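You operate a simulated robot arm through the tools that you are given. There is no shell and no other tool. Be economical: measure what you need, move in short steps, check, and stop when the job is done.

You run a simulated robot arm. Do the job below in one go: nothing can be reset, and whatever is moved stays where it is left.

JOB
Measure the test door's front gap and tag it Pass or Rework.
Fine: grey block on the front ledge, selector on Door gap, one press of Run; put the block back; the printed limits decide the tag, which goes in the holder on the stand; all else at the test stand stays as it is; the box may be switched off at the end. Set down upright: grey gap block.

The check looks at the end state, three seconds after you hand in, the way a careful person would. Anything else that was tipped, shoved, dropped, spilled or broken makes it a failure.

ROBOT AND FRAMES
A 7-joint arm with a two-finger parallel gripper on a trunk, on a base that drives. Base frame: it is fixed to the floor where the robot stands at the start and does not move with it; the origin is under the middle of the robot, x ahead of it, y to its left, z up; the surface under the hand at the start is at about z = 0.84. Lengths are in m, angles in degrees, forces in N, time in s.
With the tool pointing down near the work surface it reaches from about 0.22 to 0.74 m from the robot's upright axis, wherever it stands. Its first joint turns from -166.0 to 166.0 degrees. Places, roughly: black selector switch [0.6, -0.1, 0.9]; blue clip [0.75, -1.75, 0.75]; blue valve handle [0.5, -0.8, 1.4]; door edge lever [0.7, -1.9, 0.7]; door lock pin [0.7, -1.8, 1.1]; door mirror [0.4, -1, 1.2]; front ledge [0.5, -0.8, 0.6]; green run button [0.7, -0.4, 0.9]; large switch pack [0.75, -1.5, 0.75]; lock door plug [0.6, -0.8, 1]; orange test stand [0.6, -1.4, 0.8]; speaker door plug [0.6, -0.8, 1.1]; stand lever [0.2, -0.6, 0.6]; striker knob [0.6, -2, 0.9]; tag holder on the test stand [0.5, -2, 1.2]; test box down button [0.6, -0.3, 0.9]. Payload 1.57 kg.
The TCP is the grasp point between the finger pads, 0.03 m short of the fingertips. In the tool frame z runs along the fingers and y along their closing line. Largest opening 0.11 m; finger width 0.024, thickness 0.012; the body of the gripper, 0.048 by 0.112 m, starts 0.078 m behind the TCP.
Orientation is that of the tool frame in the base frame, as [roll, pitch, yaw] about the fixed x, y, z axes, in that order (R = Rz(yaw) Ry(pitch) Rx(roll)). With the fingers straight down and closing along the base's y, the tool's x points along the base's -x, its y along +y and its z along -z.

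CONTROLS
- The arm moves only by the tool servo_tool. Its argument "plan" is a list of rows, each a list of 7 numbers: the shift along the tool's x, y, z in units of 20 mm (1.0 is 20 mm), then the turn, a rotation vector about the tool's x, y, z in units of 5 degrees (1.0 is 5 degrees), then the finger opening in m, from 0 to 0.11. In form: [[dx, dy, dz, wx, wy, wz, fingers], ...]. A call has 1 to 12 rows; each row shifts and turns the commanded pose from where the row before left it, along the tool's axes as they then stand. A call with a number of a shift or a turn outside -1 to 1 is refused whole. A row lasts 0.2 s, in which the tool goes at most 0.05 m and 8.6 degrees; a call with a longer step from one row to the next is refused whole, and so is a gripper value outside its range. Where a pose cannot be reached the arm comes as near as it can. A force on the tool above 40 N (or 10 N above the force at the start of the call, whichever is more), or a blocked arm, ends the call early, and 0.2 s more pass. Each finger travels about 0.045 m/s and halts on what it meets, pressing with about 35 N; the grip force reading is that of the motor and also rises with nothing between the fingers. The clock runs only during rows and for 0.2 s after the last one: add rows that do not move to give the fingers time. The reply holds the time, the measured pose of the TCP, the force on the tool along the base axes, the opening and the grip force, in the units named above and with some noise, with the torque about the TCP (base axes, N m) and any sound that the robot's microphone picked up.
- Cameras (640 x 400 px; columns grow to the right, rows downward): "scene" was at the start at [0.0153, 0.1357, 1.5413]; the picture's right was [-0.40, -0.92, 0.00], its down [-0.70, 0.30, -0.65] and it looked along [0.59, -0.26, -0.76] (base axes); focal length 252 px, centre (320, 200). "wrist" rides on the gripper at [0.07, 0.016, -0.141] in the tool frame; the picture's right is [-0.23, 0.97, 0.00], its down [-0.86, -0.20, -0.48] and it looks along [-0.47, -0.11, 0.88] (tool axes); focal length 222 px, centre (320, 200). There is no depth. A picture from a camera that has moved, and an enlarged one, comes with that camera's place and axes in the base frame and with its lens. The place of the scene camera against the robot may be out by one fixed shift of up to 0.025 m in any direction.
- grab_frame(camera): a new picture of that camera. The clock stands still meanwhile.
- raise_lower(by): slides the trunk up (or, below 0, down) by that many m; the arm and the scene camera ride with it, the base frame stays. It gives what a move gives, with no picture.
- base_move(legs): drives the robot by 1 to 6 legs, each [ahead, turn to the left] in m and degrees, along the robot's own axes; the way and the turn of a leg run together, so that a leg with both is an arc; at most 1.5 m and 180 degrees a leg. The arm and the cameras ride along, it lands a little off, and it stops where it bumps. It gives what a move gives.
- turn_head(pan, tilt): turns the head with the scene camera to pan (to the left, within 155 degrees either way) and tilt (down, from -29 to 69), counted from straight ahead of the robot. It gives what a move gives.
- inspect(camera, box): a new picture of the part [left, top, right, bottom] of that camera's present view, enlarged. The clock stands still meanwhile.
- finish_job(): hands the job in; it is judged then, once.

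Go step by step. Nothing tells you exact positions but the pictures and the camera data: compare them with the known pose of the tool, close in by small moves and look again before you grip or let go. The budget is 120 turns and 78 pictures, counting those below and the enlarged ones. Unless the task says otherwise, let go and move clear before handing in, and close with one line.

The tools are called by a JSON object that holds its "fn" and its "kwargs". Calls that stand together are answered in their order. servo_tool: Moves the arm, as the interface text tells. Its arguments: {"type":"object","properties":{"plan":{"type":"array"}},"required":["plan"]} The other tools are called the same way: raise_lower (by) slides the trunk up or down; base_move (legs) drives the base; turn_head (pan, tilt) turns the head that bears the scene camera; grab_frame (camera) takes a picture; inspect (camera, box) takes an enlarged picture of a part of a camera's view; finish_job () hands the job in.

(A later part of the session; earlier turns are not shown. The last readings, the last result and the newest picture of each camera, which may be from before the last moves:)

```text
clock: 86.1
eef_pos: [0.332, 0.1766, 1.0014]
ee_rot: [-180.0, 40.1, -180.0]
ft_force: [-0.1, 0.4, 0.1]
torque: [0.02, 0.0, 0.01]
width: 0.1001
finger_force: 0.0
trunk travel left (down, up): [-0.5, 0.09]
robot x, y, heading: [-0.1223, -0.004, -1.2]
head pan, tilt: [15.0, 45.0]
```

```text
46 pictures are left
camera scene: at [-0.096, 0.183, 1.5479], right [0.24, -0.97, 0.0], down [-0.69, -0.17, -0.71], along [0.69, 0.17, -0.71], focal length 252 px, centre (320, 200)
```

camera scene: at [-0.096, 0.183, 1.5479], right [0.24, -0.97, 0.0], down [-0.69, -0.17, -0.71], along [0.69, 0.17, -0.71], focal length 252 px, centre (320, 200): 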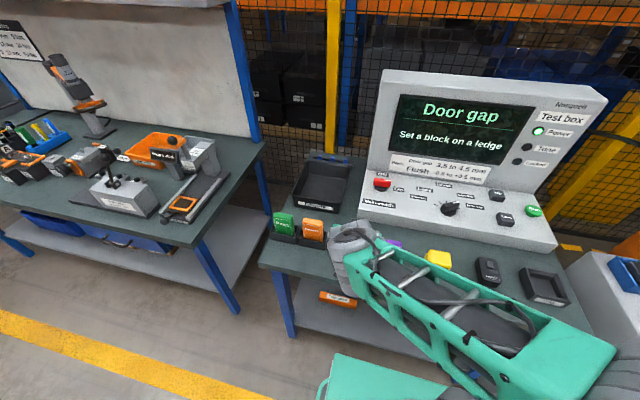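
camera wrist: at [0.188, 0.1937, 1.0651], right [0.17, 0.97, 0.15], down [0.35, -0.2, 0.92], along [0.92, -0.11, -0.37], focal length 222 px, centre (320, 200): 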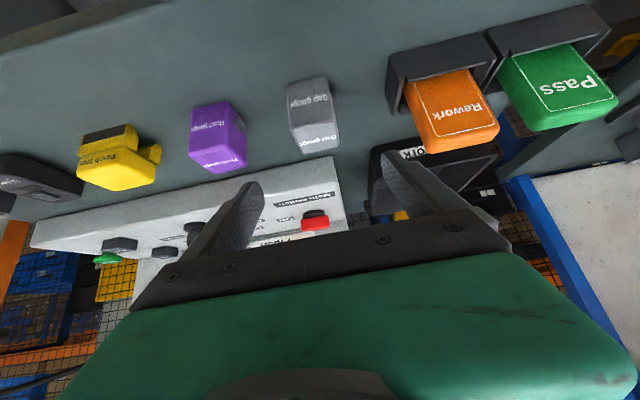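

{"fn": "servo_tool", "kwargs": {"plan": [[0.65, 0, 0, 0, 0, 0, 0.085], [0.62, 0, 0, 0, 0, 0, 0.085], [0, 0, 1, 0, 0, 0, 0.085], [0, 0, 1, 0, 0, 0, 0.085], [0, 0, 1, 0, 0, 0, 0.085], [0, 0, 1, 0, 0, 0, 0.085], [0, 0, 1, 0, 0, 0, 0.085]]}}

{"fn": "inspect", "kwargs": {"camera": "wrist", "box": [200, 60, 440, 220]}}

```text
clock: 87.7
eef_pos: [0.3763, 0.1743, 0.9097]
ee_rot: [180.0, 40.0, -180.0]
ft_force: [1.0, 0.1, 1.0]
torque: [-0.02, 0.01, -0.05]
width: 0.0854
finger_force: 0.0
trunk travel left (down, up): [-0.5, 0.09]
robot x, y, heading: [-0.12, 0.0002, -1.2]
head pan, tilt: [15.0, 45.0]
```

```text
2.50 times, centred on (320, 140) of wrist
camera zoom: at [0.2332, 0.1916, 0.9721], right [0.17, 0.97, 0.15], down [0.35, -0.2, 0.92], along [0.92, -0.11, -0.37], focal length 555 px, centre (320, 350)
```

zoom: 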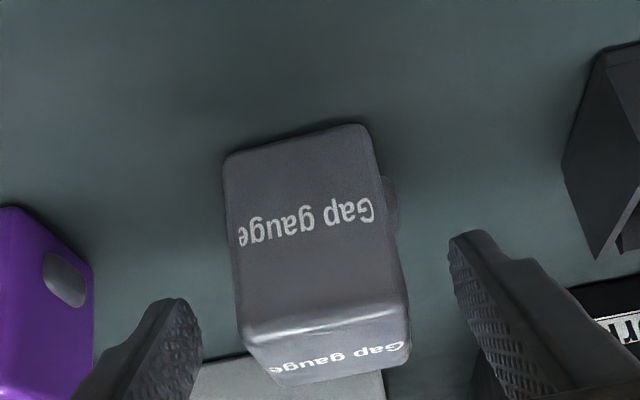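

{"fn": "servo_tool", "kwargs": {"plan": [[0, 0, 0.8, 0, 0, 0, 0.085], [0, 0, 0, 0, 0, 0, 0.06], [0, 0, 0, 0, 0, 0, 0.045], [0, 0, 0, 0, 0, 0, 0.03], [0, 0, 0, 0, 0, 0, 0.03], [0, 0, 0, 0, 0, 0, 0.03]]}}

{"fn": "inspect", "kwargs": {"camera": "wrist", "box": [200, 60, 440, 220]}}

```text
clock: 89.1
eef_pos: [0.3873, 0.1744, 0.8951]
ee_rot: [-180.0, 40.0, 180.0]
ft_force: [1.8, -0.3, 0.9]
torque: [-0.01, -0.12, -0.04]
width: 0.0595
finger_force: 34.5
trunk travel left (down, up): [-0.5, 0.09]
robot x, y, heading: [-0.1234, -0.0029, -1.2]
head pan, tilt: [15.0, 45.0]
```

```text
2.50 times, centred on (320, 140) of wrist
camera zoom: at [0.243, 0.192, 0.9593], right [0.17, 0.97, 0.15], down [0.35, -0.2, 0.92], along [0.92, -0.11, -0.37], focal length 555 px, centre (320, 350)
```

zoom: 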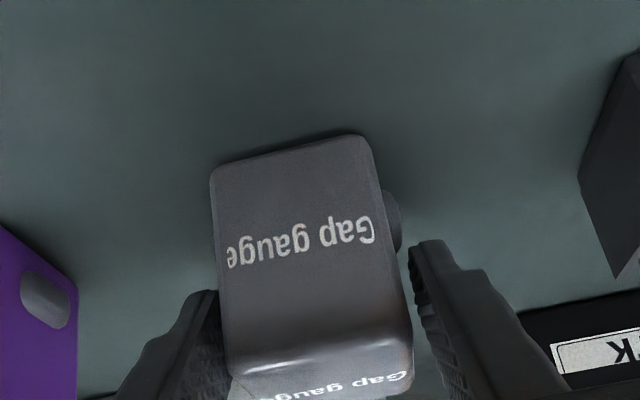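

Gripped tilted. I'll lift and centre the hand for driving.

{"fn": "servo_tool", "kwargs": {"plan": [[-0.643, 0, -0.766, 0, 0, 0, 0.03], [-0.643, 0, -0.766, 0, 0, 0, 0.03], [-0.643, 0, -0.766, 0, 0, 0, 0.03], [-0.643, 0, -0.766, 0, 0, 0, 0.03], [-0.643, 0, -0.766, 0, 0, 0, 0.03], [-0.643, -1, -0.766, 0, 0, 0, 0.03], [-0.643, -1, -0.766, 0, 0, 0, 0.03], [-0.643, -1, -0.766, 0, 0, 0, 0.03], [-0.643, -1, -0.766, 0, 0, 0, 0.03], [-0.643, -1, -0.766, 0, 0, 0, 0.03], [-0.643, -1, -0.766, 0, 0, 0, 0.03], [-0.643, -1, -0.766, 0, 0, 0, 0.03]]}}

{"fn": "servo_tool", "kwargs": {"plan": [[0.766, -1, -0.643, 0, 0, 0, 0.03], [0.766, 0, -0.643, 0, 0, 0, 0.03], [0.766, 0, -0.643, 0, 0, 0, 0.03], [0.766, 0, -0.643, 0, 0, 0, 0.03], [0.766, 0, -0.643, 0, 0, 0, 0.03]]}}

{"fn": "grab_frame", "kwargs": {"camera": "wrist"}}

```text
clock: 91.7
eef_pos: [0.3871, 0.0362, 1.1361]
ee_rot: [-180.0, 39.9, -179.9]
ft_force: [-0.2, 0.6, -2.9]
torque: [-0.04, 0.0, 0.02]
width: 0.0594
finger_force: 35.0
trunk travel left (down, up): [-0.5, 0.09]
robot x, y, heading: [-0.1188, -0.0054, -0.8]
head pan, tilt: [15.0, 45.0]
```

```text
clock: 93.1
eef_pos: [0.2867, 0.0108, 1.092]
ee_rot: [-178.7, 32.8, -179.7]
ft_force: [-0.1, 0.5, -2.1]
torque: [0.0, 0.02, 0.02]
width: 0.0593
finger_force: 34.4
trunk travel left (down, up): [-0.5, 0.09]
robot x, y, heading: [-0.1255, 0.0015, -1.4]
head pan, tilt: [15.0, 45.0]
stopped in row 5: the arm was blocked; the commanded pose is now the measured one
```

```text
43 pictures are left
camera wrist: at [0.1525, 0.0311, 1.1718], right [0.2, 0.97, 0.1], down [0.46, -0.19, 0.87], along [0.87, -0.12, -0.48], focal length 222 px, centre (320, 200)
```

wrist: 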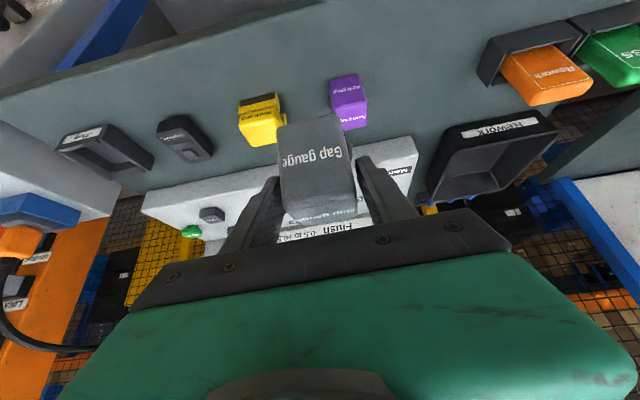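

Drive to the stand, with the robot at about (-0.17, -0.86).

{"fn": "base_move", "kwargs": {"legs": [[-0.33, 0], [0, -89], [0.865, 0], [0, 90], [0.28, 0]]}}

{"fn": "turn_head", "kwargs": {"pan": 12, "tilt": 50}}

{"fn": "grab_frame", "kwargs": {"camera": "scene"}}

```text
clock: 108.5
eef_pos: [0.2394, -0.8277, 1.093]
ee_rot: [-178.7, 33.0, -178.9]
ft_force: [0.4, -0.1, -2.7]
torque: [-0.01, 0.02, -0.02]
width: 0.0592
finger_force: 35.0
trunk travel left (down, up): [-0.5, 0.09]
robot x, y, heading: [-0.1672, -0.8515, -0.2]
head pan, tilt: [15.0, 45.0]
```

```text
clock: 109.2
eef_pos: [0.2389, -0.829, 1.0926]
ee_rot: [-178.6, 32.9, -178.8]
ft_force: [-0.4, -0.6, -1.7]
torque: [0.01, 0.0, -0.01]
width: 0.0591
finger_force: 34.9
trunk travel left (down, up): [-0.5, 0.09]
robot x, y, heading: [-0.1693, -0.848, -0.6]
head pan, tilt: [12.0, 50.0]
```

```text
42 pictures are left
camera scene: at [-0.1494, -0.6678, 1.5409], right [0.21, -0.98, 0.0], down [-0.75, -0.16, -0.64], along [0.63, 0.13, -0.77], focal length 252 px, centre (320, 200)
```

scene: 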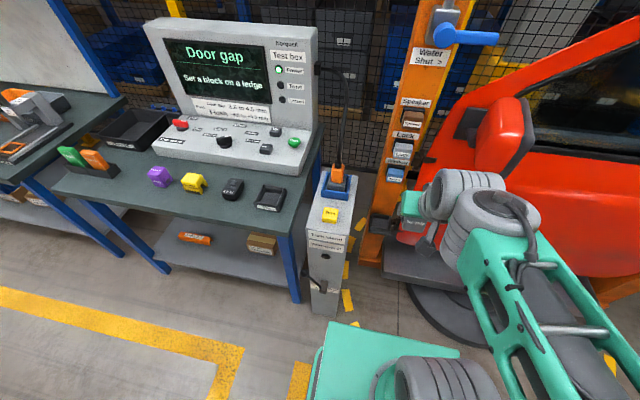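

{"fn": "raise_lower", "kwargs": {"by": -0.3}}

{"fn": "servo_tool", "kwargs": {"plan": [[0, 0, 0, 0, -0.7, 0, 0.03], [0, 0, 0, 0, -0.7, 0, 0.03], [-0.766, 0.3, 0.643, 0, 0, 0, 0.03], [-0.766, 0.3, 0.643, 0, 0, 0, 0.03], [-0.766, 0.3, 0.643, 0, 0, 0, 0.03], [-0.766, 0.3, 0.643, 0, 0, 0, 0.03]]}}

{"fn": "grab_frame", "kwargs": {"camera": "wrist"}}

{"fn": "grab_frame", "kwargs": {"camera": "scene"}}

```text
clock: 110.7
eef_pos: [0.1299, -0.845, 0.8152]
ee_rot: [-175.8, 11.4, -177.5]
ft_force: [1.0, 0.3, -1.8]
torque: [0.0, -0.02, -0.01]
width: 0.0595
finger_force: 35.2
trunk travel left (down, up): [-0.375, 0.215]
robot x, y, heading: [-0.1698, -0.8522, -0.1]
head pan, tilt: [12.0, 50.0]
stopped: the arm was blocked; the commanded pose is now the measured one
```

```text
clock: 111.3
eef_pos: [0.0854, -0.8594, 0.7608]
ee_rot: [-173.8, 4.7, -178.2]
ft_force: [0.1, 0.7, -2.3]
torque: [0.02, -0.03, -0.02]
width: 0.0596
finger_force: 34.7
trunk travel left (down, up): [-0.375, 0.215]
robot x, y, heading: [-0.1707, -0.8522, -0.2]
head pan, tilt: [12.0, 50.0]
stopped in row 3: the arm was blocked; the commanded pose is now the measured one
```

```text
41 pictures are left
camera wrist: at [0.0041, -0.8291, 0.8941], right [0.2, 0.97, -0.09], down [0.82, -0.12, 0.57], along [0.54, -0.19, -0.82], focal length 222 px, centre (320, 200)
```

wrist: 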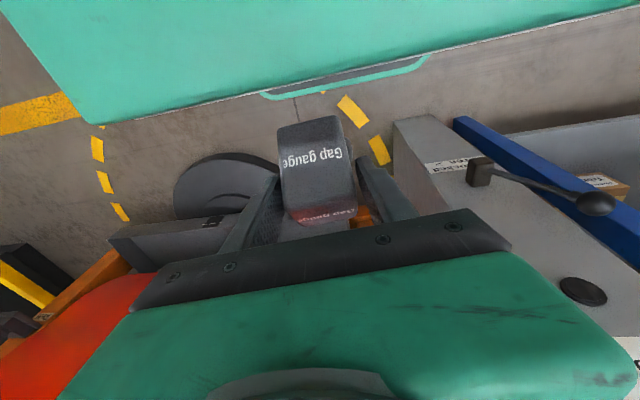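

```text
40 pictures are left
camera scene: at [-0.149, -0.6676, 1.4125], right [0.2, -0.98, 0.0], down [-0.75, -0.16, -0.64], along [0.63, 0.13, -0.77], focal length 252 px, centre (320, 200)
```

scene: 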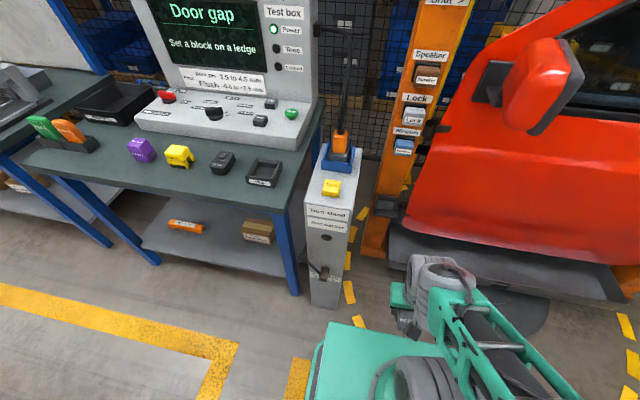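

The arm was folded too tight. I'll extend it forward before tilting again.

{"fn": "servo_tool", "kwargs": {"plan": [[-1, 0.1, 0, 0, 0, 0, 0.03], [-1, 0.1, 0, 0, 0, 0, 0.03], [-1, 0.1, 0, 0, 0, 0, 0.03], [-1, 0.1, 0, 0, 0, 0, 0.03], [-1, 0.1, 0, 0, 0, 0, 0.03], [-1, 0.1, 0, 0, 0, 0, 0.03], [-1, 0.1, 0, 0, 0, 0, 0.03], [-1, 0.1, 0, 0, 0, 0, 0.03], [-1, 0.1, 0, 0, 0, 0, 0.03]]}}

```text
clock: 113.3
eef_pos: [0.2676, -0.8346, 0.784]
ee_rot: [-174.0, 5.4, -178.1]
ft_force: [0.1, 0.2, -2.2]
torque: [0.01, -0.02, 0.01]
width: 0.0595
finger_force: 35.6
trunk travel left (down, up): [-0.375, 0.215]
robot x, y, heading: [-0.1725, -0.8509, -0.3]
head pan, tilt: [12.0, 50.0]
```

{"fn": "servo_tool", "kwargs": {"plan": [[0, 0, 0, -0.6, 0, 0.2, 0.03], [0, 0, 0, -0.6, 0, 0.2, 0.03], [0, 0, 0, 0, -1, 0, 0.03], [0, 0, 0, 0, -1, 0, 0.03], [0, 0, 0, 0, -1, 0, 0.03], [0, 0, 0, 0, -1, 0, 0.03], [0, 0, 0, 0, -1, 0, 0.03], [0, 0, 0, 0, -1, 0, 0.03], [0, 0, 0, 0, -0.9, 0, 0.03]]}}

{"fn": "grab_frame", "kwargs": {"camera": "wrist"}}

```text
clock: 115.3
eef_pos: [0.2657, -0.8337, 0.7818]
ee_rot: [179.8, 40.1, 179.5]
ft_force: [-0.1, 0.1, -2.4]
torque: [0.0, 0.02, -0.02]
width: 0.0589
finger_force: 34.4
trunk travel left (down, up): [-0.375, 0.215]
robot x, y, heading: [-0.1699, -0.8485, -0.1]
head pan, tilt: [12.0, 50.0]
```

```text
39 pictures are left
camera wrist: at [0.1222, -0.8168, 0.8456], right [0.18, 0.97, 0.15], down [0.34, -0.2, 0.92], along [0.92, -0.11, -0.37], focal length 222 px, centre (320, 200)
```

wrist: 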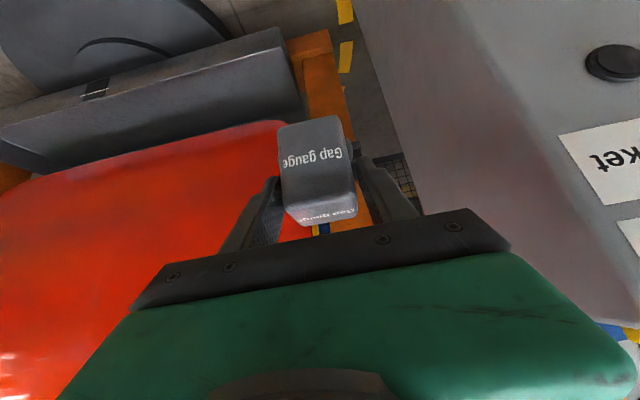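

I'll shift the hand aside and up a little so the wrist camera sees the ledge past the block.

{"fn": "servo_tool", "kwargs": {"plan": [[-0.643, -0.8, -0.766, 0, 0, 0, 0.03], [-0.643, -1, -0.766, 0, 0, 0, 0.03], [-0.643, -1, -0.766, 0, 0, 0, 0.03], [-0.643, -1, -0.766, 0, 0, 0, 0.03]]}}

{"fn": "inspect", "kwargs": {"camera": "wrist", "box": [260, 30, 500, 190]}}

```text
clock: 116.3
eef_pos: [0.2644, -0.9095, 0.8622]
ee_rot: [179.8, 40.1, 179.7]
ft_force: [-0.4, -0.8, -1.6]
torque: [0.02, 0.03, 0.0]
width: 0.0593
finger_force: 35.1
trunk travel left (down, up): [-0.375, 0.215]
robot x, y, heading: [-0.1685, -0.8467, -0.0]
head pan, tilt: [12.0, 50.0]
```

```text
2.50 times, centred on (380, 110) of wrist
camera zoom: at [0.1212, -0.8919, 0.9258], right [0.18, 0.97, 0.15], down [0.35, -0.2, 0.92], along [0.92, -0.11, -0.37], focal length 555 px, centre (170, 425)
```

zoom: 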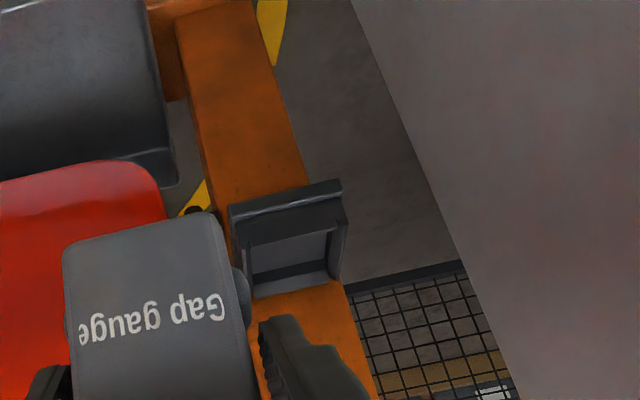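

{"fn": "servo_tool", "kwargs": {"plan": [[-0.7, 0, 0.7, 0, 0, 0, 0.03], [-0.7, 0, 0.7, 0, 0, 0, 0.03], [-0.7, 0, 0.7, 0, 0, 0, 0.03], [-0.7, 0, 0.7, 0, 0, 0, 0.03], [-0.7, 0, 0.7, 0, 0, 0, 0.03]]}}

{"fn": "inspect", "kwargs": {"camera": "wrist", "box": [260, 30, 500, 190]}}

```text
clock: 117.5
eef_pos: [0.366, -0.9127, 0.8518]
ee_rot: [179.9, 40.0, 179.7]
ft_force: [-1.1, -0.1, -2.3]
torque: [-0.01, 0.0, -0.02]
width: 0.059
finger_force: 34.8
trunk travel left (down, up): [-0.375, 0.215]
robot x, y, heading: [-0.171, -0.8489, -0.2]
head pan, tilt: [12.0, 50.0]
```

```text
2.50 times, centred on (380, 110) of wrist
camera zoom: at [0.222, -0.894, 0.9164], right [0.18, 0.97, 0.15], down [0.35, -0.2, 0.92], along [0.92, -0.11, -0.37], focal length 555 px, centre (170, 425)
```

zoom: 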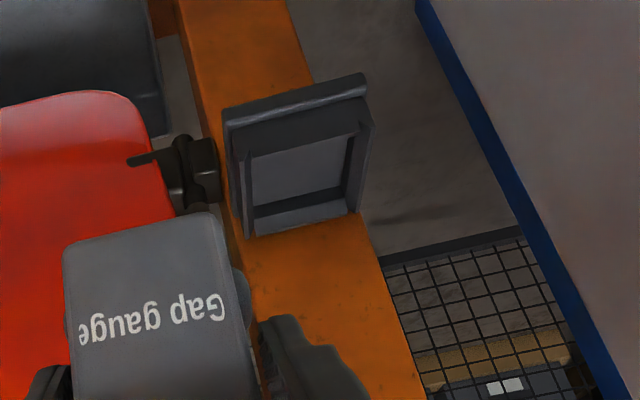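

Tray found: outer x 0.493–0.576, y −0.856…−0.767, rim at z≈0.635, floor at ≈0.614. I'll move in over it above the rim.

{"fn": "servo_tool", "kwargs": {"plan": [[0.536, 0.85, 0.638, 0, 0, 0, 0.03], [0.536, 0.85, 0.638, 0, 0, 0, 0.03], [0.536, 0.85, 0.638, 0, 0, 0, 0.03], [0.536, 0.85, 0.638, 0, 0, 0, 0.03], [0.536, 0.85, 0.638, 0, 0, 0, 0.03], [0.536, 0.85, 0.638, 0, 0, 0, 0.03]]}}

{"fn": "servo_tool", "kwargs": {"plan": [[-0.785, 0, 0.659, 0, 0, 0, 0.03], [-0.785, 0, 0.659, 0, 0, 0, 0.03], [-0.785, 0, 0.659, 0, 0, 0, 0.03], [-0.785, 0, 0.659, 0, 0, 0, 0.03], [-0.785, 0, 0.659, 0, 0, 0, 0.03], [-0.785, 0, 0.659, 0, 0, 0, 0.03], [-0.785, 0, 0.659, 0, 0, 0, 0.03]]}}

{"fn": "grab_frame", "kwargs": {"camera": "wrist"}}

{"fn": "inspect", "kwargs": {"camera": "scene", "box": [340, 80, 500, 260]}}

```text
clock: 118.9
eef_pos: [0.3663, -0.8104, 0.7526]
ee_rot: [179.8, 40.1, 179.7]
ft_force: [0.4, -0.7, -1.0]
torque: [0.03, 0.02, 0.03]
width: 0.0595
finger_force: 35.1
trunk travel left (down, up): [-0.375, 0.215]
robot x, y, heading: [-0.1698, -0.85, -0.2]
head pan, tilt: [12.0, 50.0]
```

```text
clock: 120.5
eef_pos: [0.5105, -0.8086, 0.7527]
ee_rot: [179.9, 39.9, 179.7]
ft_force: [0.1, 0.5, -1.6]
torque: [-0.01, 0.01, -0.02]
width: 0.0593
finger_force: 35.6
trunk travel left (down, up): [-0.375, 0.215]
robot x, y, heading: [-0.1699, -0.8506, -0.2]
head pan, tilt: [12.0, 50.0]
```

```text
36 pictures are left
camera wrist: at [0.3666, -0.7931, 0.8169], right [0.18, 0.97, 0.15], down [0.35, -0.2, 0.92], along [0.92, -0.11, -0.37], focal length 222 px, centre (320, 200)
```

wrist: 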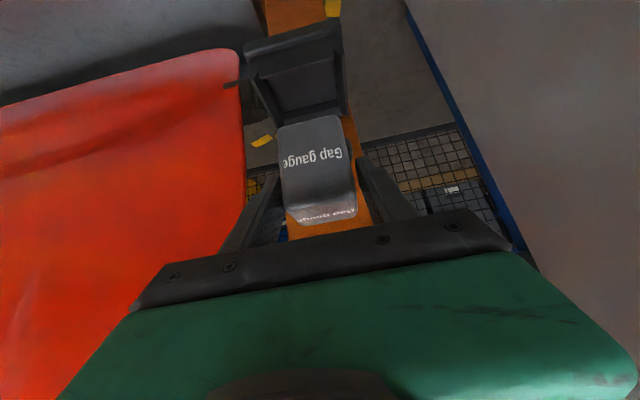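

```text
2.22 times, centred on (420, 170) of scene
camera zoom: at [-0.1493, -0.6678, 1.4156], right [0.2, -0.98, 0.0], down [-0.75, -0.16, -0.64], along [0.63, 0.13, -0.77], focal length 561 px, centre (98, 267)
```

zoom: 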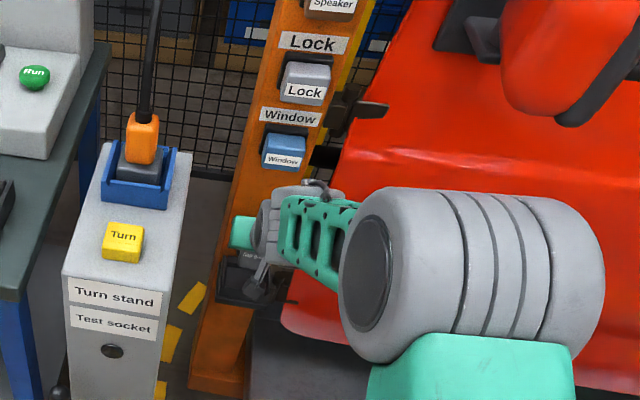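

{"fn": "servo_tool", "kwargs": {"plan": [[-0.747, -0.1, 0.627, 0, 0, 0, 0.03], [0.643, 0, 0.766, 0, 0, 0, 0.03], [0.643, 0, 0.766, 0, 0, 0, 0.03], [0.643, 0, 0.766, 0, 0, 0, 0.03], [0, 0, 0, 0, 0, 0, 0.03]]}}

{"fn": "grab_frame", "kwargs": {"camera": "wrist"}}

```text
clock: 121.7
eef_pos: [0.5277, -0.8098, 0.6934]
ee_rot: [179.8, 40.0, 179.7]
ft_force: [0.0, 0.4, -2.7]
torque: [-0.01, 0.01, 0.0]
width: 0.0593
finger_force: 34.9
trunk travel left (down, up): [-0.375, 0.215]
robot x, y, heading: [-0.1727, -0.8508, -0.3]
head pan, tilt: [12.0, 50.0]
```

```text
34 pictures are left
camera wrist: at [0.3846, -0.7927, 0.7559], right [0.18, 0.97, 0.15], down [0.35, -0.2, 0.92], along [0.92, -0.11, -0.37], focal length 222 px, centre (320, 200)
```

wrist: 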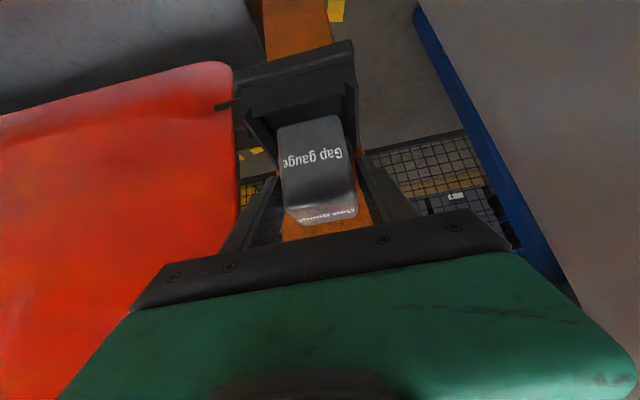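

{"fn": "inspect", "kwargs": {"camera": "wrist", "box": [220, 20, 380, 180]}}

```text
2.50 times, centred on (300, 100) of wrist
camera zoom: at [0.3846, -0.7927, 0.7559], right [0.18, 0.97, 0.15], down [0.35, -0.2, 0.92], along [0.92, -0.11, -0.37], focal length 555 px, centre (370, 450)
```

zoom: 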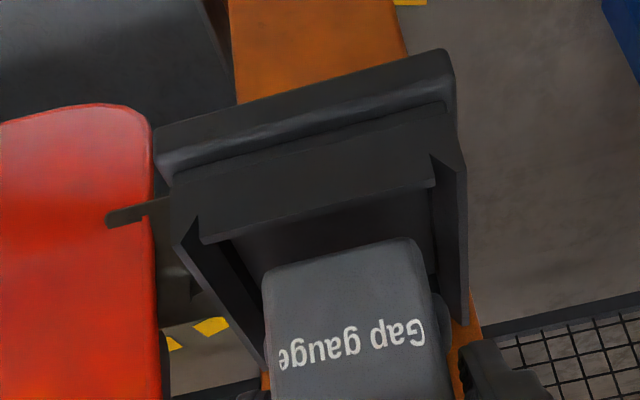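

The block is nearly centred, so a 3–4 mm correction, then slowly down to contact.

{"fn": "servo_tool", "kwargs": {"plan": [[0.153, -0.15, -0.129, 0, 0, 0, 0.03], [0.257, 0, 0.306, 0, 0, 0, 0.03], [0.257, 0, 0.306, 0, 0, 0, 0.03], [0.129, 0, 0.153, 0, 0, 0, 0.03], [0, 0, 0, 0, 0, 0, 0.03]]}}

```text
clock: 122.9
eef_pos: [0.5279, -0.8152, 0.6734]
ee_rot: [179.8, 40.2, 179.7]
ft_force: [8.5, -1.4, -0.5]
torque: [-0.04, -0.46, 0.25]
width: 0.0592
finger_force: 34.8
trunk travel left (down, up): [-0.375, 0.215]
robot x, y, heading: [-0.1726, -0.8519, -0.1]
head pan, tilt: [12.0, 50.0]
```

{"fn": "servo_tool", "kwargs": {"plan": [[-0.25, 0, 0.21, 0, 0, 0, 0.03], [0, 0, 0, 0, 0, 0, 0.03], [0.064, 0, 0.077, 0, 0, 0, 0.03], [0.064, 0, 0.077, 0, 0, 0, 0.03], [0, 0, 0, 0, 0, 0, 0.03]]}}

{"fn": "inspect", "kwargs": {"camera": "wrist", "box": [220, 20, 380, 180]}}

```text
clock: 124.1
eef_pos: [0.5322, -0.815, 0.6694]
ee_rot: [179.8, 40.1, 179.7]
ft_force: [-0.2, 0.3, -2.4]
torque: [0.01, 0.03, -0.01]
width: 0.0592
finger_force: 34.9
trunk travel left (down, up): [-0.375, 0.215]
robot x, y, heading: [-0.1698, -0.8501, -0.1]
head pan, tilt: [12.0, 50.0]
```

```text
2.50 times, centred on (300, 100) of wrist
camera zoom: at [0.388, -0.7969, 0.733], right [0.18, 0.97, 0.15], down [0.35, -0.2, 0.92], along [0.92, -0.11, -0.37], focal length 555 px, centre (370, 450)
```

zoom: 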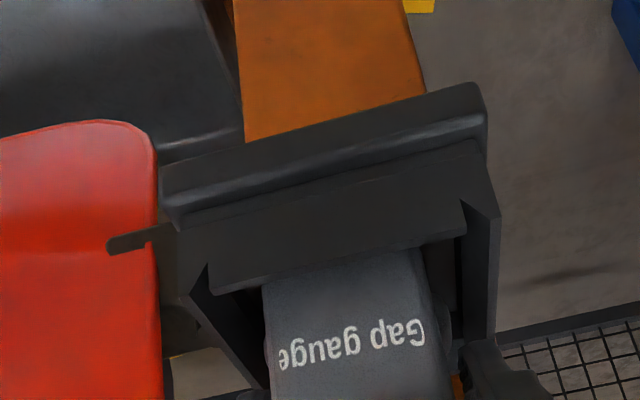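

{"fn": "servo_tool", "kwargs": {"plan": [[0.064, 0.05, 0.077, 0, 0, 0, 0.03], [0.064, 0.05, 0.077, 0, 0, 0, 0.03], [0.064, 0, 0.077, 0, 0, 0, 0.03], [0, 0, 0, 0, 0, 0, 0.03]]}}

```text
clock: 125.1
eef_pos: [0.5316, -0.812, 0.664]
ee_rot: [179.8, 40.1, 179.7]
ft_force: [0.7, 1.5, 4.3]
torque: [-0.05, 0.14, -0.05]
width: 0.0593
finger_force: 34.8
trunk travel left (down, up): [-0.375, 0.215]
robot x, y, heading: [-0.1668, -0.853, -0.2]
head pan, tilt: [12.0, 50.0]
```

Contact. I'll open and back out along the tool axis.

{"fn": "servo_tool", "kwargs": {"plan": [[0, 0, 0, 0, 0, 0, 0.07], [0, 0, 0, 0, 0, 0, 0.08], [0, 0, 0, 0, 0, 0, 0.08], [0, 0, -0.5, 0, 0, 0, 0.08], [0, 0, -1, 0, 0, 0, 0.08], [0, 0, -1, 0, 0, 0, 0.08], [0, 0, -1, 0, 0, 0, 0.08], [0, 0, -1, 0, 0, 0, 0.08]]}}

{"fn": "inspect", "kwargs": {"camera": "wrist", "box": [200, 40, 440, 200]}}

{"fn": "inspect", "kwargs": {"camera": "scene", "box": [240, 0, 440, 260]}}

```text
clock: 126.9
eef_pos: [0.4735, -0.8141, 0.7318]
ee_rot: [179.9, 40.0, 179.8]
ft_force: [0.2, -0.9, -1.3]
torque: [0.0, 0.0, 0.0]
width: 0.0799
finger_force: 0.1
trunk travel left (down, up): [-0.375, 0.215]
robot x, y, heading: [-0.1717, -0.8492, -0.4]
head pan, tilt: [12.0, 50.0]
```

```text
2.50 times, centred on (320, 120) of wrist
camera zoom: at [0.329, -0.7969, 0.7963], right [0.18, 0.97, 0.15], down [0.35, -0.2, 0.92], along [0.92, -0.11, -0.37], focal length 555 px, centre (320, 400)
```

zoom: 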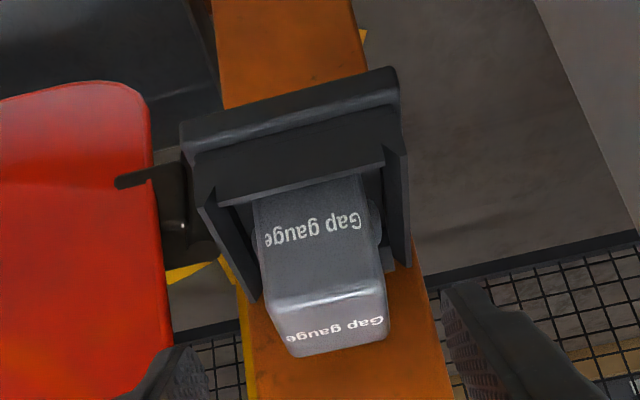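

```text
1.54 times, centred on (340, 130) of scene
camera zoom: at [-0.1493, -0.6678, 1.4156], right [0.2, -0.98, 0.0], down [-0.75, -0.16, -0.64], along [0.63, 0.13, -0.77], focal length 388 px, centre (289, 308)
```

zoom: 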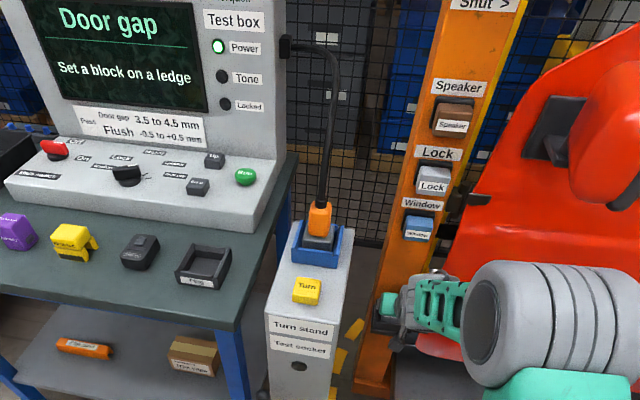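

The block sits upright in the ledge tray. I'll withdraw the hand and go to the test box to press Run.

{"fn": "servo_tool", "kwargs": {"plan": [[0.766, 0, -0.643, 0, 0, 0, 0.08], [0.766, 0, -0.643, 0, 0, 0, 0.08], [0.766, 0, -0.643, 0, 0, 0, 0.08], [0.766, 0, -0.643, 0, 0, 0, 0.08], [0.766, 0, -0.643, 0, 0, 0, 0.08], [0.766, 0, -0.643, 0, 0, 0, 0.08], [-0.643, 0, -0.766, 0, 0, 0, 0.04], [-0.643, 0, -0.766, 0, 0, 0, 0.02], [-0.643, 0, -0.766, 0, 0, 0, 0.0], [-0.643, 0, -0.766, 0, 0, 0, 0.0], [-0.643, 0, -0.766, 0, 0, 0, 0.0]]}}

{"fn": "raise_lower", "kwargs": {"by": 0.25}}

{"fn": "base_move", "kwargs": {"legs": [[-0.3, 0], [0, 90], [0.6, 0], [0, -90], [0.46, 0]]}}

{"fn": "turn_head", "kwargs": {"pan": 0, "tilt": 40}}

{"fn": "grab_frame", "kwargs": {"camera": "scene"}}

```text
clock: 129.3
eef_pos: [0.3518, -0.8117, 0.8324]
ee_rot: [180.0, 40.1, 179.8]
ft_force: [-0.1, 0.3, -0.4]
torque: [-0.02, 0.02, 0.02]
width: 0.0
finger_force: 12.3
trunk travel left (down, up): [-0.375, 0.215]
robot x, y, heading: [-0.1696, -0.8499, -0.1]
head pan, tilt: [12.0, 50.0]
```

```text
clock: 131.6
eef_pos: [0.3525, -0.8107, 1.0474]
ee_rot: [179.8, 40.0, 179.8]
ft_force: [-0.1, -1.2, -0.4]
torque: [-0.02, -0.03, -0.01]
width: 0.0
finger_force: 20.6
out of reach, approached as far as the arm can: row 1
trunk travel left (down, up): [-0.59, 0.0]
robot x, y, heading: [-0.1666, -0.8525, -0.2]
head pan, tilt: [12.0, 50.0]
```

```text
clock: 146.5
eef_pos: [0.5299, -0.2223, 1.0474]
ee_rot: [179.7, 40.0, 179.0]
ft_force: [-0.5, 0.1, 0.1]
torque: [-0.02, 0.03, -0.05]
width: 0.0
finger_force: 20.7
trunk travel left (down, up): [-0.59, 0.0]
robot x, y, heading: [0.0068, -0.2555, -1.0]
head pan, tilt: [12.0, 50.0]
```

```text
clock: 147.3
eef_pos: [0.5309, -0.2209, 1.0466]
ee_rot: [179.9, 39.9, 179.0]
ft_force: [-0.4, 0.7, 0.4]
torque: [-0.01, 0.05, -0.04]
width: 0.0001
finger_force: 21.4
trunk travel left (down, up): [-0.59, 0.0]
robot x, y, heading: [0.0072, -0.2545, -0.8]
head pan, tilt: [0.0, 40.0]
```

```text
29 pictures are left
camera scene: at [0.0388, -0.0886, 1.6451], right [-0.01, -1.0, 0.0], down [-0.64, 0.01, -0.77], along [0.77, -0.01, -0.64], focal length 252 px, centre (320, 200)
```

scene: 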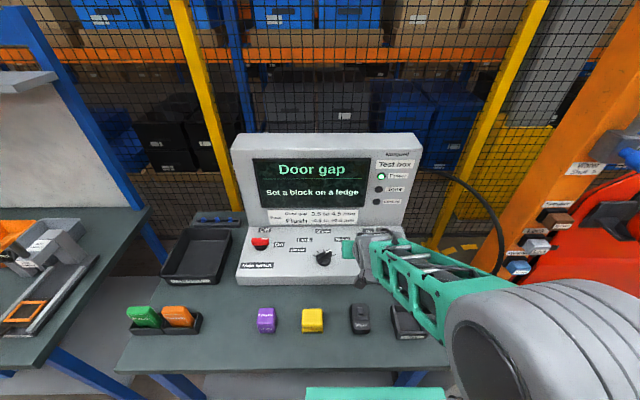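

{"fn": "servo_tool", "kwargs": {"plan": [[0, -0.5, 0, 0, 1, 0, 0], [0, -1, 0, 0, 1, 0, 0], [0, -1, 0, 0, 1, 0, 0], [0, -1, 0, 0, 1, 0, 0], [0, -1, 0, 0, 1, 0, 0], [0, -1, 0, 0, 1, 0, 0], [0, -1, 0, 0, 1, 0, 0], [0, -1, 0, 0, 1, 0, 0], [-1, -1, 0, 0, 0, 0, 0], [-1, -1, 0, 0, 0, 0, 0], [-1, 0, 0, 0, 0, 0, 0], [-1, 0, 0, 0, 0, 0, 0]]}}

{"fn": "grab_frame", "kwargs": {"camera": "wrist"}}

```text
clock: 149.9
eef_pos: [0.6069, -0.4149, 1.0469]
ee_rot: [179.9, -0.1, 179.1]
ft_force: [0.9, 0.0, 0.5]
torque: [-0.02, 0.0, 0.0]
width: 0.0
finger_force: 21.0
trunk travel left (down, up): [-0.59, 0.0]
robot x, y, heading: [0.0082, -0.2583, -0.9]
head pan, tilt: [0.0, 40.0]
```

```text
28 pictures are left
camera wrist: at [0.5388, -0.3971, 1.1888], right [0.24, 0.97, 0.0], down [0.85, -0.21, 0.48], along [0.46, -0.11, -0.88], focal length 222 px, centre (320, 200)
```

wrist: 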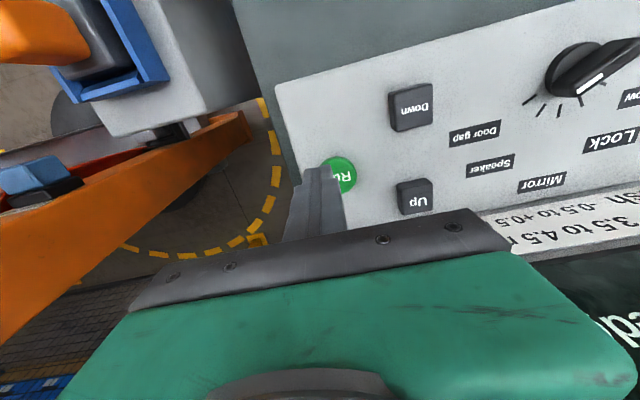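

The Run button is at about (0.650, -0.400, 0.919). I'll position above it with closed fingers.

{"fn": "servo_tool", "kwargs": {"plan": [[-0.72, 0.25, 0, 0, 0, 0, 0], [-0.72, 0.25, 0, 0, 0, 0, 0], [-0.72, 0.25, 0, 0, 0, 0, 0], [0, 0, 1, 0, 0, 0, 0], [0, 0, 1, 0, 0, 0, 0], [0, 0, 1, 0, 0, 0, 0], [0, 0, 0.5, 0, 0, 0, 0]]}}

{"fn": "inspect", "kwargs": {"camera": "wrist", "box": [220, 80, 420, 240]}}

```text
clock: 151.5
eef_pos: [0.6515, -0.4, 0.977]
ee_rot: [179.9, 0.2, 179.0]
ft_force: [0.1, 0.0, 1.3]
torque: [0.04, 0.01, 0.0]
width: 0.0001
finger_force: 21.1
trunk travel left (down, up): [-0.59, 0.0]
robot x, y, heading: [0.005, -0.2539, -1.0]
head pan, tilt: [0.0, 40.0]
```

```text
2.50 times, centred on (320, 160) of wrist
camera zoom: at [0.5819, -0.3818, 1.1186], right [0.24, 0.97, 0.0], down [0.85, -0.21, 0.48], along [0.47, -0.11, -0.88], focal length 555 px, centre (320, 300)
```

zoom: 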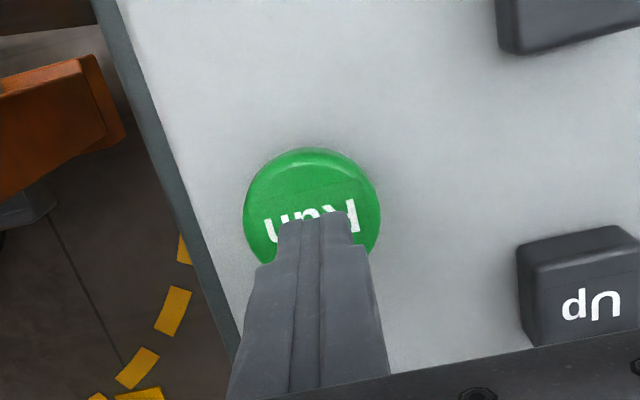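

{"fn": "servo_tool", "kwargs": {"plan": [[0, 0, 0.6, 0, 0, 0, 0], [0, 0, 0.4, 0, 0, 0, 0], [0, 0, 0.2, 0, 0, 0, 0], [0, 0, 0.15, 0, 0, 0, 0], [0, 0, 0.15, 0, 0, 0, 0]]}}

```text
clock: 152.7
eef_pos: [0.6509, -0.3979, 0.9496]
ee_rot: [180.0, 0.3, 179.1]
ft_force: [-2.3, 1.6, 14.4]
torque: [0.0, 0.13, -0.06]
width: 0.0
finger_force: 21.9
trunk travel left (down, up): [-0.59, 0.0]
robot x, y, heading: [0.0051, -0.2543, -0.8]
head pan, tilt: [0.0, 40.0]
heard: click
```

Click heard, so that is one press. I'll retreat straight up and read the display.

{"fn": "servo_tool", "kwargs": {"plan": [[0, 0, -1, 0, 0, 0, 0], [0, 0, -1, 0, 0, 0, 0], [0, 0, -1, 0, 0, 0, 0], [0, 0, -1, 0, 0, 0, 0], [0, 0, -1, 0, 0, 0, 0]]}}

{"fn": "inspect", "kwargs": {"camera": "scene", "box": [230, 120, 430, 290]}}

```text
clock: 153.9
eef_pos: [0.6479, -0.3992, 1.0463]
ee_rot: [179.9, 0.0, 179.1]
ft_force: [0.2, 0.6, -0.8]
torque: [0.02, 0.01, 0.01]
width: 0.0003
finger_force: 21.7
trunk travel left (down, up): [-0.59, 0.0]
robot x, y, heading: [0.0046, -0.2579, -0.9]
head pan, tilt: [0.0, 40.0]
```

```text
2.35 times, centred on (330, 205) of scene
camera zoom: at [0.0387, -0.0887, 1.6451], right [-0.02, -1.0, 0.0], down [-0.64, 0.01, -0.77], along [0.77, -0.01, -0.64], focal length 594 px, centre (296, 188)
```

zoom: 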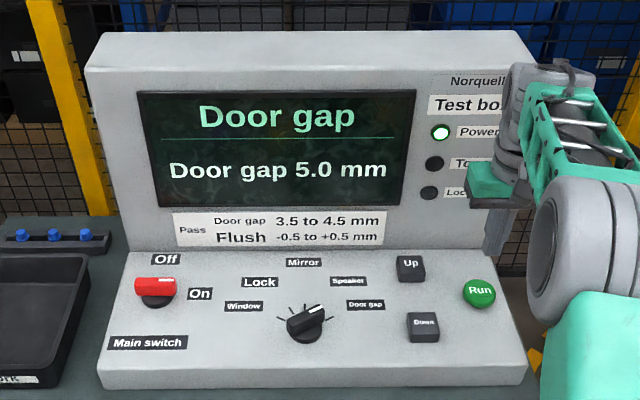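

The result is 5.0 mm against 3.5–4.5 mm, so Rework. Now I'll fetch the block: tilt the hand again and drive back to the ledge.

{"fn": "servo_tool", "kwargs": {"plan": [[1, 0.8, 0, 0, 0, 0, 0], [1, 0.8, 0, 0, 0, 0, 0], [1, 0.8, 0, 0, 0, 0, 0], [1, 0.8, 0, 0, 0, 0, 0], [1, 1, 0, 0, -1, 0, 0], [0.5, 1, 0, 0, -1, 0, 0], [0, 1, 0, 0, -1, 0, 0], [0, 1, 0, 0, -1, 0, 0], [0, 1, 0, 0, -1, 0, 0], [0, 1, 0, 0, -1, 0, 0], [0, 0, 0, 0, -1, 0, 0], [0, 0, 0, 0, -1, 0, 0]]}}

{"fn": "base_move", "kwargs": {"legs": [[-0.46, 0], [0, -89.2], [0.6, 0], [0, 90], [0.29, 0]]}}

```text
clock: 156.5
eef_pos: [0.5428, -0.2117, 1.0474]
ee_rot: [179.8, 40.1, 179.0]
ft_force: [-0.4, 0.3, -0.6]
torque: [-0.01, 0.02, 0.01]
width: 0.0001
finger_force: 21.3
trunk travel left (down, up): [-0.59, 0.0]
robot x, y, heading: [0.0078, -0.2508, -0.9]
head pan, tilt: [0.0, 40.0]
```

```text
clock: 171.3
eef_pos: [0.3853, -0.7458, 1.0448]
ee_rot: [179.8, 40.0, -177.4]
ft_force: [-0.5, 0.7, -0.1]
torque: [0.0, 0.0, -0.02]
width: 0.0
finger_force: 21.5
trunk travel left (down, up): [-0.59, 0.0]
robot x, y, heading: [-0.1466, -0.8208, 2.8]
head pan, tilt: [0.0, 40.0]
```

{"fn": "servo_tool", "kwargs": {"plan": [[0, -1, 0, 0.334, 0, 0.4, 0.08], [0, -1, 0, 0, 0, 0, 0.08], [0.3, -1, -0.3, 0, 0, 0, 0.08], [0.3, -0.3, -0.3, 0, 0, 0, 0.08], [0, 0, 0, 0, 0, 0, 0.08]]}}

{"fn": "raise_lower", "kwargs": {"by": -0.22}}

{"fn": "grab_frame", "kwargs": {"camera": "wrist"}}

```text
clock: 172.5
eef_pos: [0.3694, -0.8137, 1.048]
ee_rot: [179.8, 40.1, 180.0]
ft_force: [-0.3, -0.1, 0.1]
torque: [-0.02, 0.01, -0.01]
width: 0.0799
finger_force: 0.2
trunk travel left (down, up): [-0.59, 0.0]
robot x, y, heading: [-0.1461, -0.8185, 2.8]
head pan, tilt: [0.0, 40.0]
```

```text
clock: 174.9
eef_pos: [0.3697, -0.812, 0.8286]
ee_rot: [179.9, 40.0, -180.0]
ft_force: [0.7, -0.1, -0.1]
torque: [0.03, -0.01, 0.0]
width: 0.0799
finger_force: 0.0
trunk travel left (down, up): [-0.37, 0.22]
robot x, y, heading: [-0.1475, -0.82, 2.6]
head pan, tilt: [0.0, 40.0]
```

```text
25 pictures are left
camera wrist: at [0.2252, -0.7962, 0.8923], right [0.17, 0.97, 0.15], down [0.35, -0.2, 0.92], along [0.92, -0.11, -0.37], focal length 222 px, centre (320, 200)
```

wrist: 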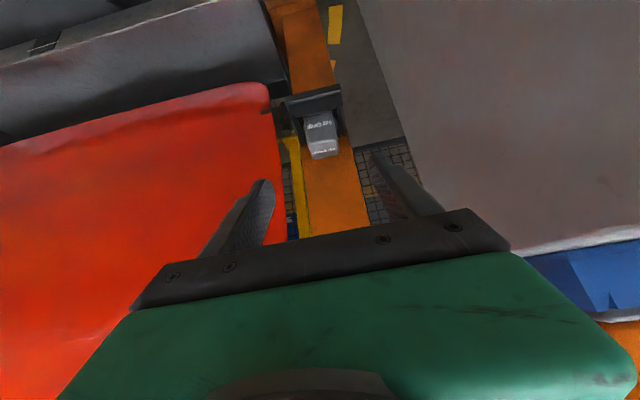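

{"fn": "servo_tool", "kwargs": {"plan": [[-0.2, 0, 1, 0, 0, 0, 0.08], [-0.2, 0, 1, 0, 0, 0, 0.08], [-0.2, 0, 1, 0, 0, 0, 0.08], [-0.2, 0, 1, 0, 0, 0, 0.08], [-0.06, 0, 1, 0, 0, 0, 0.08], [0, 0, 1, 0, 0, 0, 0.08], [0, 0, 1, 0, 0, 0, 0.08]]}}

{"fn": "inspect", "kwargs": {"camera": "wrist", "box": [200, 40, 440, 200]}}

```text
clock: 176.5
eef_pos: [0.4713, -0.8104, 0.7327]
ee_rot: [179.8, 40.1, 180.0]
ft_force: [-0.5, -0.4, -0.2]
torque: [0.01, 0.01, 0.03]
width: 0.0799
finger_force: 0.1
trunk travel left (down, up): [-0.37, 0.22]
robot x, y, heading: [-0.1492, -0.8222, 2.9]
head pan, tilt: [0.0, 40.0]
```

```text
2.50 times, centred on (320, 120) of wrist
camera zoom: at [0.3277, -0.7939, 0.7956], right [0.17, 0.97, 0.15], down [0.35, -0.2, 0.92], along [0.92, -0.11, -0.37], focal length 555 px, centre (320, 400)
```

zoom: 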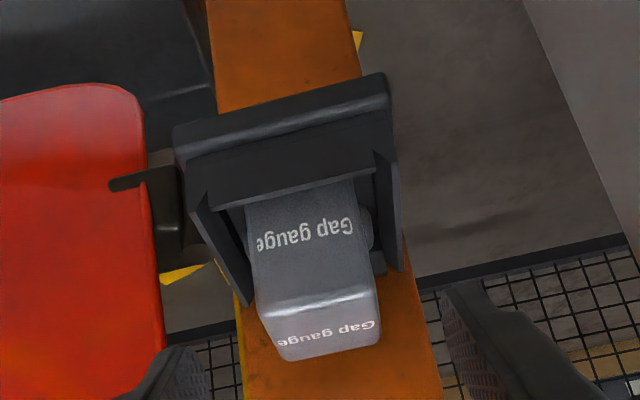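

{"fn": "servo_tool", "kwargs": {"plan": [[-0.03, -0.1, 1, 0, 0, 0, 0.08], [0, 0, 1, 0, 0, 0, 0.08], [0, 0, 1, 0, 0, 0, 0.08], [0, 0, 1, 0, 0, 0, 0.08], [0, 0, 0.4, 0, 0, 0, 0.08], [0, 0, 0, 0, 0, 0, 0.06], [0, 0, 0, 0, 0, 0, 0.045], [0, 0, 0, 0, 0, 0, 0.03], [0, 0, 0, 0, 0, 0, 0.03]]}}

```text
clock: 178.5
eef_pos: [0.528, -0.8142, 0.6658]
ee_rot: [179.8, 40.0, -180.0]
ft_force: [0.8, 1.0, 0.1]
torque: [0.06, -0.09, 0.04]
width: 0.0591
finger_force: 34.6
trunk travel left (down, up): [-0.37, 0.22]
robot x, y, heading: [-0.1447, -0.8223, 2.9]
head pan, tilt: [0.0, 40.0]
```

Gripped. I'll lift straight up, then back out.

{"fn": "servo_tool", "kwargs": {"plan": [[-0.32, 0, -0.38, 0, 0, 0, 0.03], [-0.643, 0, -0.766, 0, 0, 0, 0.03], [-0.643, 0, -0.766, 0, 0, 0, 0.03], [-0.643, 0, -0.766, 0, 0, 0, 0.03], [-0.32, 0, -0.38, 0, 0, 0, 0.03], [0.766, 0, -0.643, 0, 0, 0, 0.03], [0.766, 0, -0.643, 0, 0, 0, 0.03], [0.766, 0, -0.643, 0, 0, 0, 0.03], [0.766, 0, -0.643, 0, 0, 0, 0.03], [0.766, 0, -0.643, 0, 0, 0, 0.03], [0.766, 0, -0.643, 0, 0, 0, 0.03], [0.766, 0, -0.643, 0, 0, 0, 0.03]]}}

{"fn": "grab_frame", "kwargs": {"camera": "wrist"}}

```text
clock: 181.1
eef_pos: [0.39, -0.8146, 0.7438]
ee_rot: [179.7, 40.0, 180.0]
ft_force: [1.0, -0.5, -2.1]
torque: [-0.03, 0.03, 0.0]
width: 0.0592
finger_force: 35.2
trunk travel left (down, up): [-0.37, 0.22]
robot x, y, heading: [-0.1478, -0.8233, 2.5]
head pan, tilt: [0.0, 40.0]
```

```text
23 pictures are left
camera wrist: at [0.2462, -0.798, 0.8081], right [0.17, 0.97, 0.15], down [0.35, -0.2, 0.92], along [0.92, -0.11, -0.37], focal length 222 px, centre (320, 200)
```

wrist: 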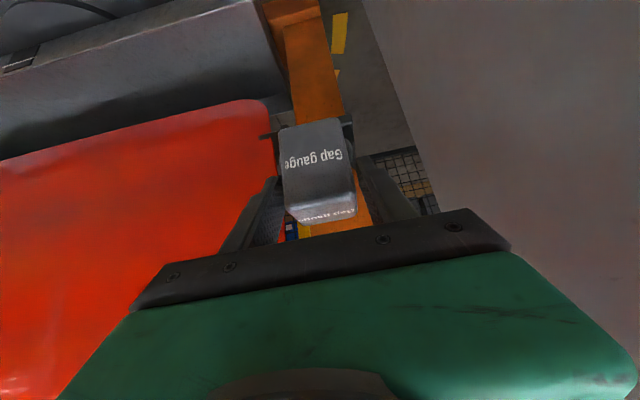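

{"fn": "raise_lower", "kwargs": {"by": 0.22}}

{"fn": "servo_tool", "kwargs": {"plan": [[-0.643, 0, -0.766, 0, 0, 0, 0.03], [-0.643, 0, -0.766, 0, 0, 0, 0.03], [-0.643, 0, -0.766, 0, 0, 0, 0.03], [-0.643, 0, -0.766, 0, 0, 0, 0.03], [-0.643, 0, -0.766, 0, 0, 0, 0.03]]}}

{"fn": "base_move", "kwargs": {"legs": [[-0.33, 0], [0, 87.3], [0.83, 0], [0, -90], [0.35, 0]]}}

```text
clock: 183.4
eef_pos: [0.3896, -0.815, 0.9635]
ee_rot: [179.8, 40.0, -179.9]
ft_force: [-0.4, 0.4, -2.1]
torque: [0.02, 0.04, 0.03]
width: 0.0592
finger_force: 34.6
trunk travel left (down, up): [-0.59, 0.0]
robot x, y, heading: [-0.1464, -0.8209, 2.5]
head pan, tilt: [0.0, 40.0]
```

```text
clock: 184.6
eef_pos: [0.3895, -0.8139, 1.0646]
ee_rot: [179.8, 40.0, -179.9]
ft_force: [0.5, 0.2, -2.6]
torque: [0.02, 0.04, -0.01]
width: 0.0594
finger_force: 35.1
trunk travel left (down, up): [-0.59, 0.0]
robot x, y, heading: [-0.1448, -0.8241, 2.7]
head pan, tilt: [0.0, 40.0]
```

```text
clock: 200.2
eef_pos: [0.4071, -0.0217, 1.064]
ee_rot: [179.8, 40.0, 177.1]
ft_force: [0.9, -0.7, -1.2]
torque: [0.02, 0.06, 0.05]
width: 0.0593
finger_force: 34.7
trunk travel left (down, up): [-0.59, 0.0]
robot x, y, heading: [-0.1313, -0.0021, -0.3]
head pan, tilt: [0.0, 40.0]
```

{"fn": "servo_tool", "kwargs": {"plan": [[0.383, 0, -0.322, -0.373, 0, -0.444, 0.03], [0.383, 1, -0.322, 0, 0, 0, 0.03], [0, 1, 0, 0, 0, 0, 0.03], [0, 1, 0, 0, 0, 0, 0.03], [0, 1, 0, 0, 0, 0, 0.03], [0.643, 1, 0.766, 0, 0, 0, 0.03], [0.643, 1, 0.766, 0, 0, 0, 0.03], [0.643, 1, 0.766, 0, 0, 0, 0.03], [0.643, 1, 0.766, 0, 0, 0, 0.03], [0.643, 1, 0.766, 0, 0, 0, 0.03], [0.643, 0.9, 0.766, 0, 0, 0, 0.03], [0, 0, 0, 0, 0, 0, 0.03]]}}

{"fn": "grab_frame", "kwargs": {"camera": "wrist"}}

```text
clock: 202.8
eef_pos: [0.3876, 0.1777, 0.9438]
ee_rot: [179.8, 40.1, -180.0]
ft_force: [0.1, 0.1, -2.7]
torque: [0.0, 0.0, 0.0]
width: 0.0596
finger_force: 35.4
trunk travel left (down, up): [-0.59, 0.0]
robot x, y, heading: [-0.1305, -0.0034, -0.1]
head pan, tilt: [0.0, 40.0]
```

```text
22 pictures are left
camera wrist: at [0.2436, 0.1945, 1.0085], right [0.17, 0.97, 0.15], down [0.35, -0.2, 0.92], along [0.92, -0.11, -0.37], focal length 222 px, centre (320, 200)
```

wrist: 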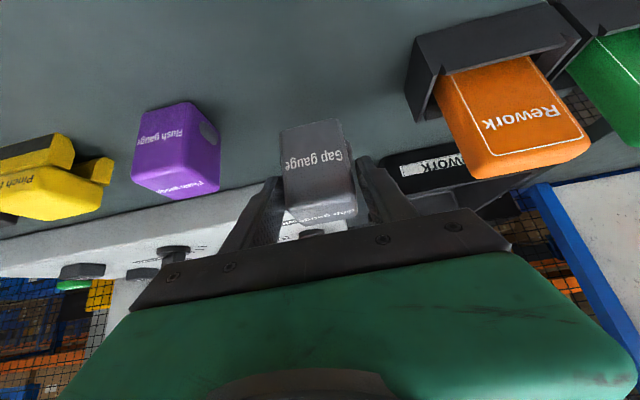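

{"fn": "servo_tool", "kwargs": {"plan": [[0.643, 0, 0.766, 0, 0, 0, 0.03], [0.579, 0, 0.69, 0, 0, 0, 0.03], [0.096, 0, 0.115, 0, 0, 0, 0.03], [0.096, 0, 0.115, 0, 0, 0, 0.03], [0.064, 0, 0.077, 0, 0, 0, 0.03], [0, 0, 0, 0, 0, 0, 0.03]]}}

```text
clock: 204.2
eef_pos: [0.3874, 0.1769, 0.8992]
ee_rot: [179.9, 40.0, -179.9]
ft_force: [-0.4, 0.2, -2.9]
torque: [0.0, 0.03, 0.02]
width: 0.0593
finger_force: 35.1
trunk travel left (down, up): [-0.59, 0.0]
robot x, y, heading: [-0.1334, -0.0052, -0.1]
head pan, tilt: [0.0, 40.0]
```

{"fn": "servo_tool", "kwargs": {"plan": [[0.064, 0, 0.077, 0, 0, 0, 0.03], [0.064, 0, 0.077, 0, 0, 0, 0.03], [0, 0, 0, 0, 0, 0, 0.03]]}}

```text
clock: 205.0
eef_pos: [0.386, 0.1756, 0.8971]
ee_rot: [179.7, 40.4, 179.9]
ft_force: [-0.7, -2.0, 15.3]
torque: [-0.33, 0.27, 0.0]
width: 0.0591
finger_force: 34.7
trunk travel left (down, up): [-0.59, 0.0]
robot x, y, heading: [-0.1299, -0.0024, -0.1]
head pan, tilt: [0.0, 40.0]
```

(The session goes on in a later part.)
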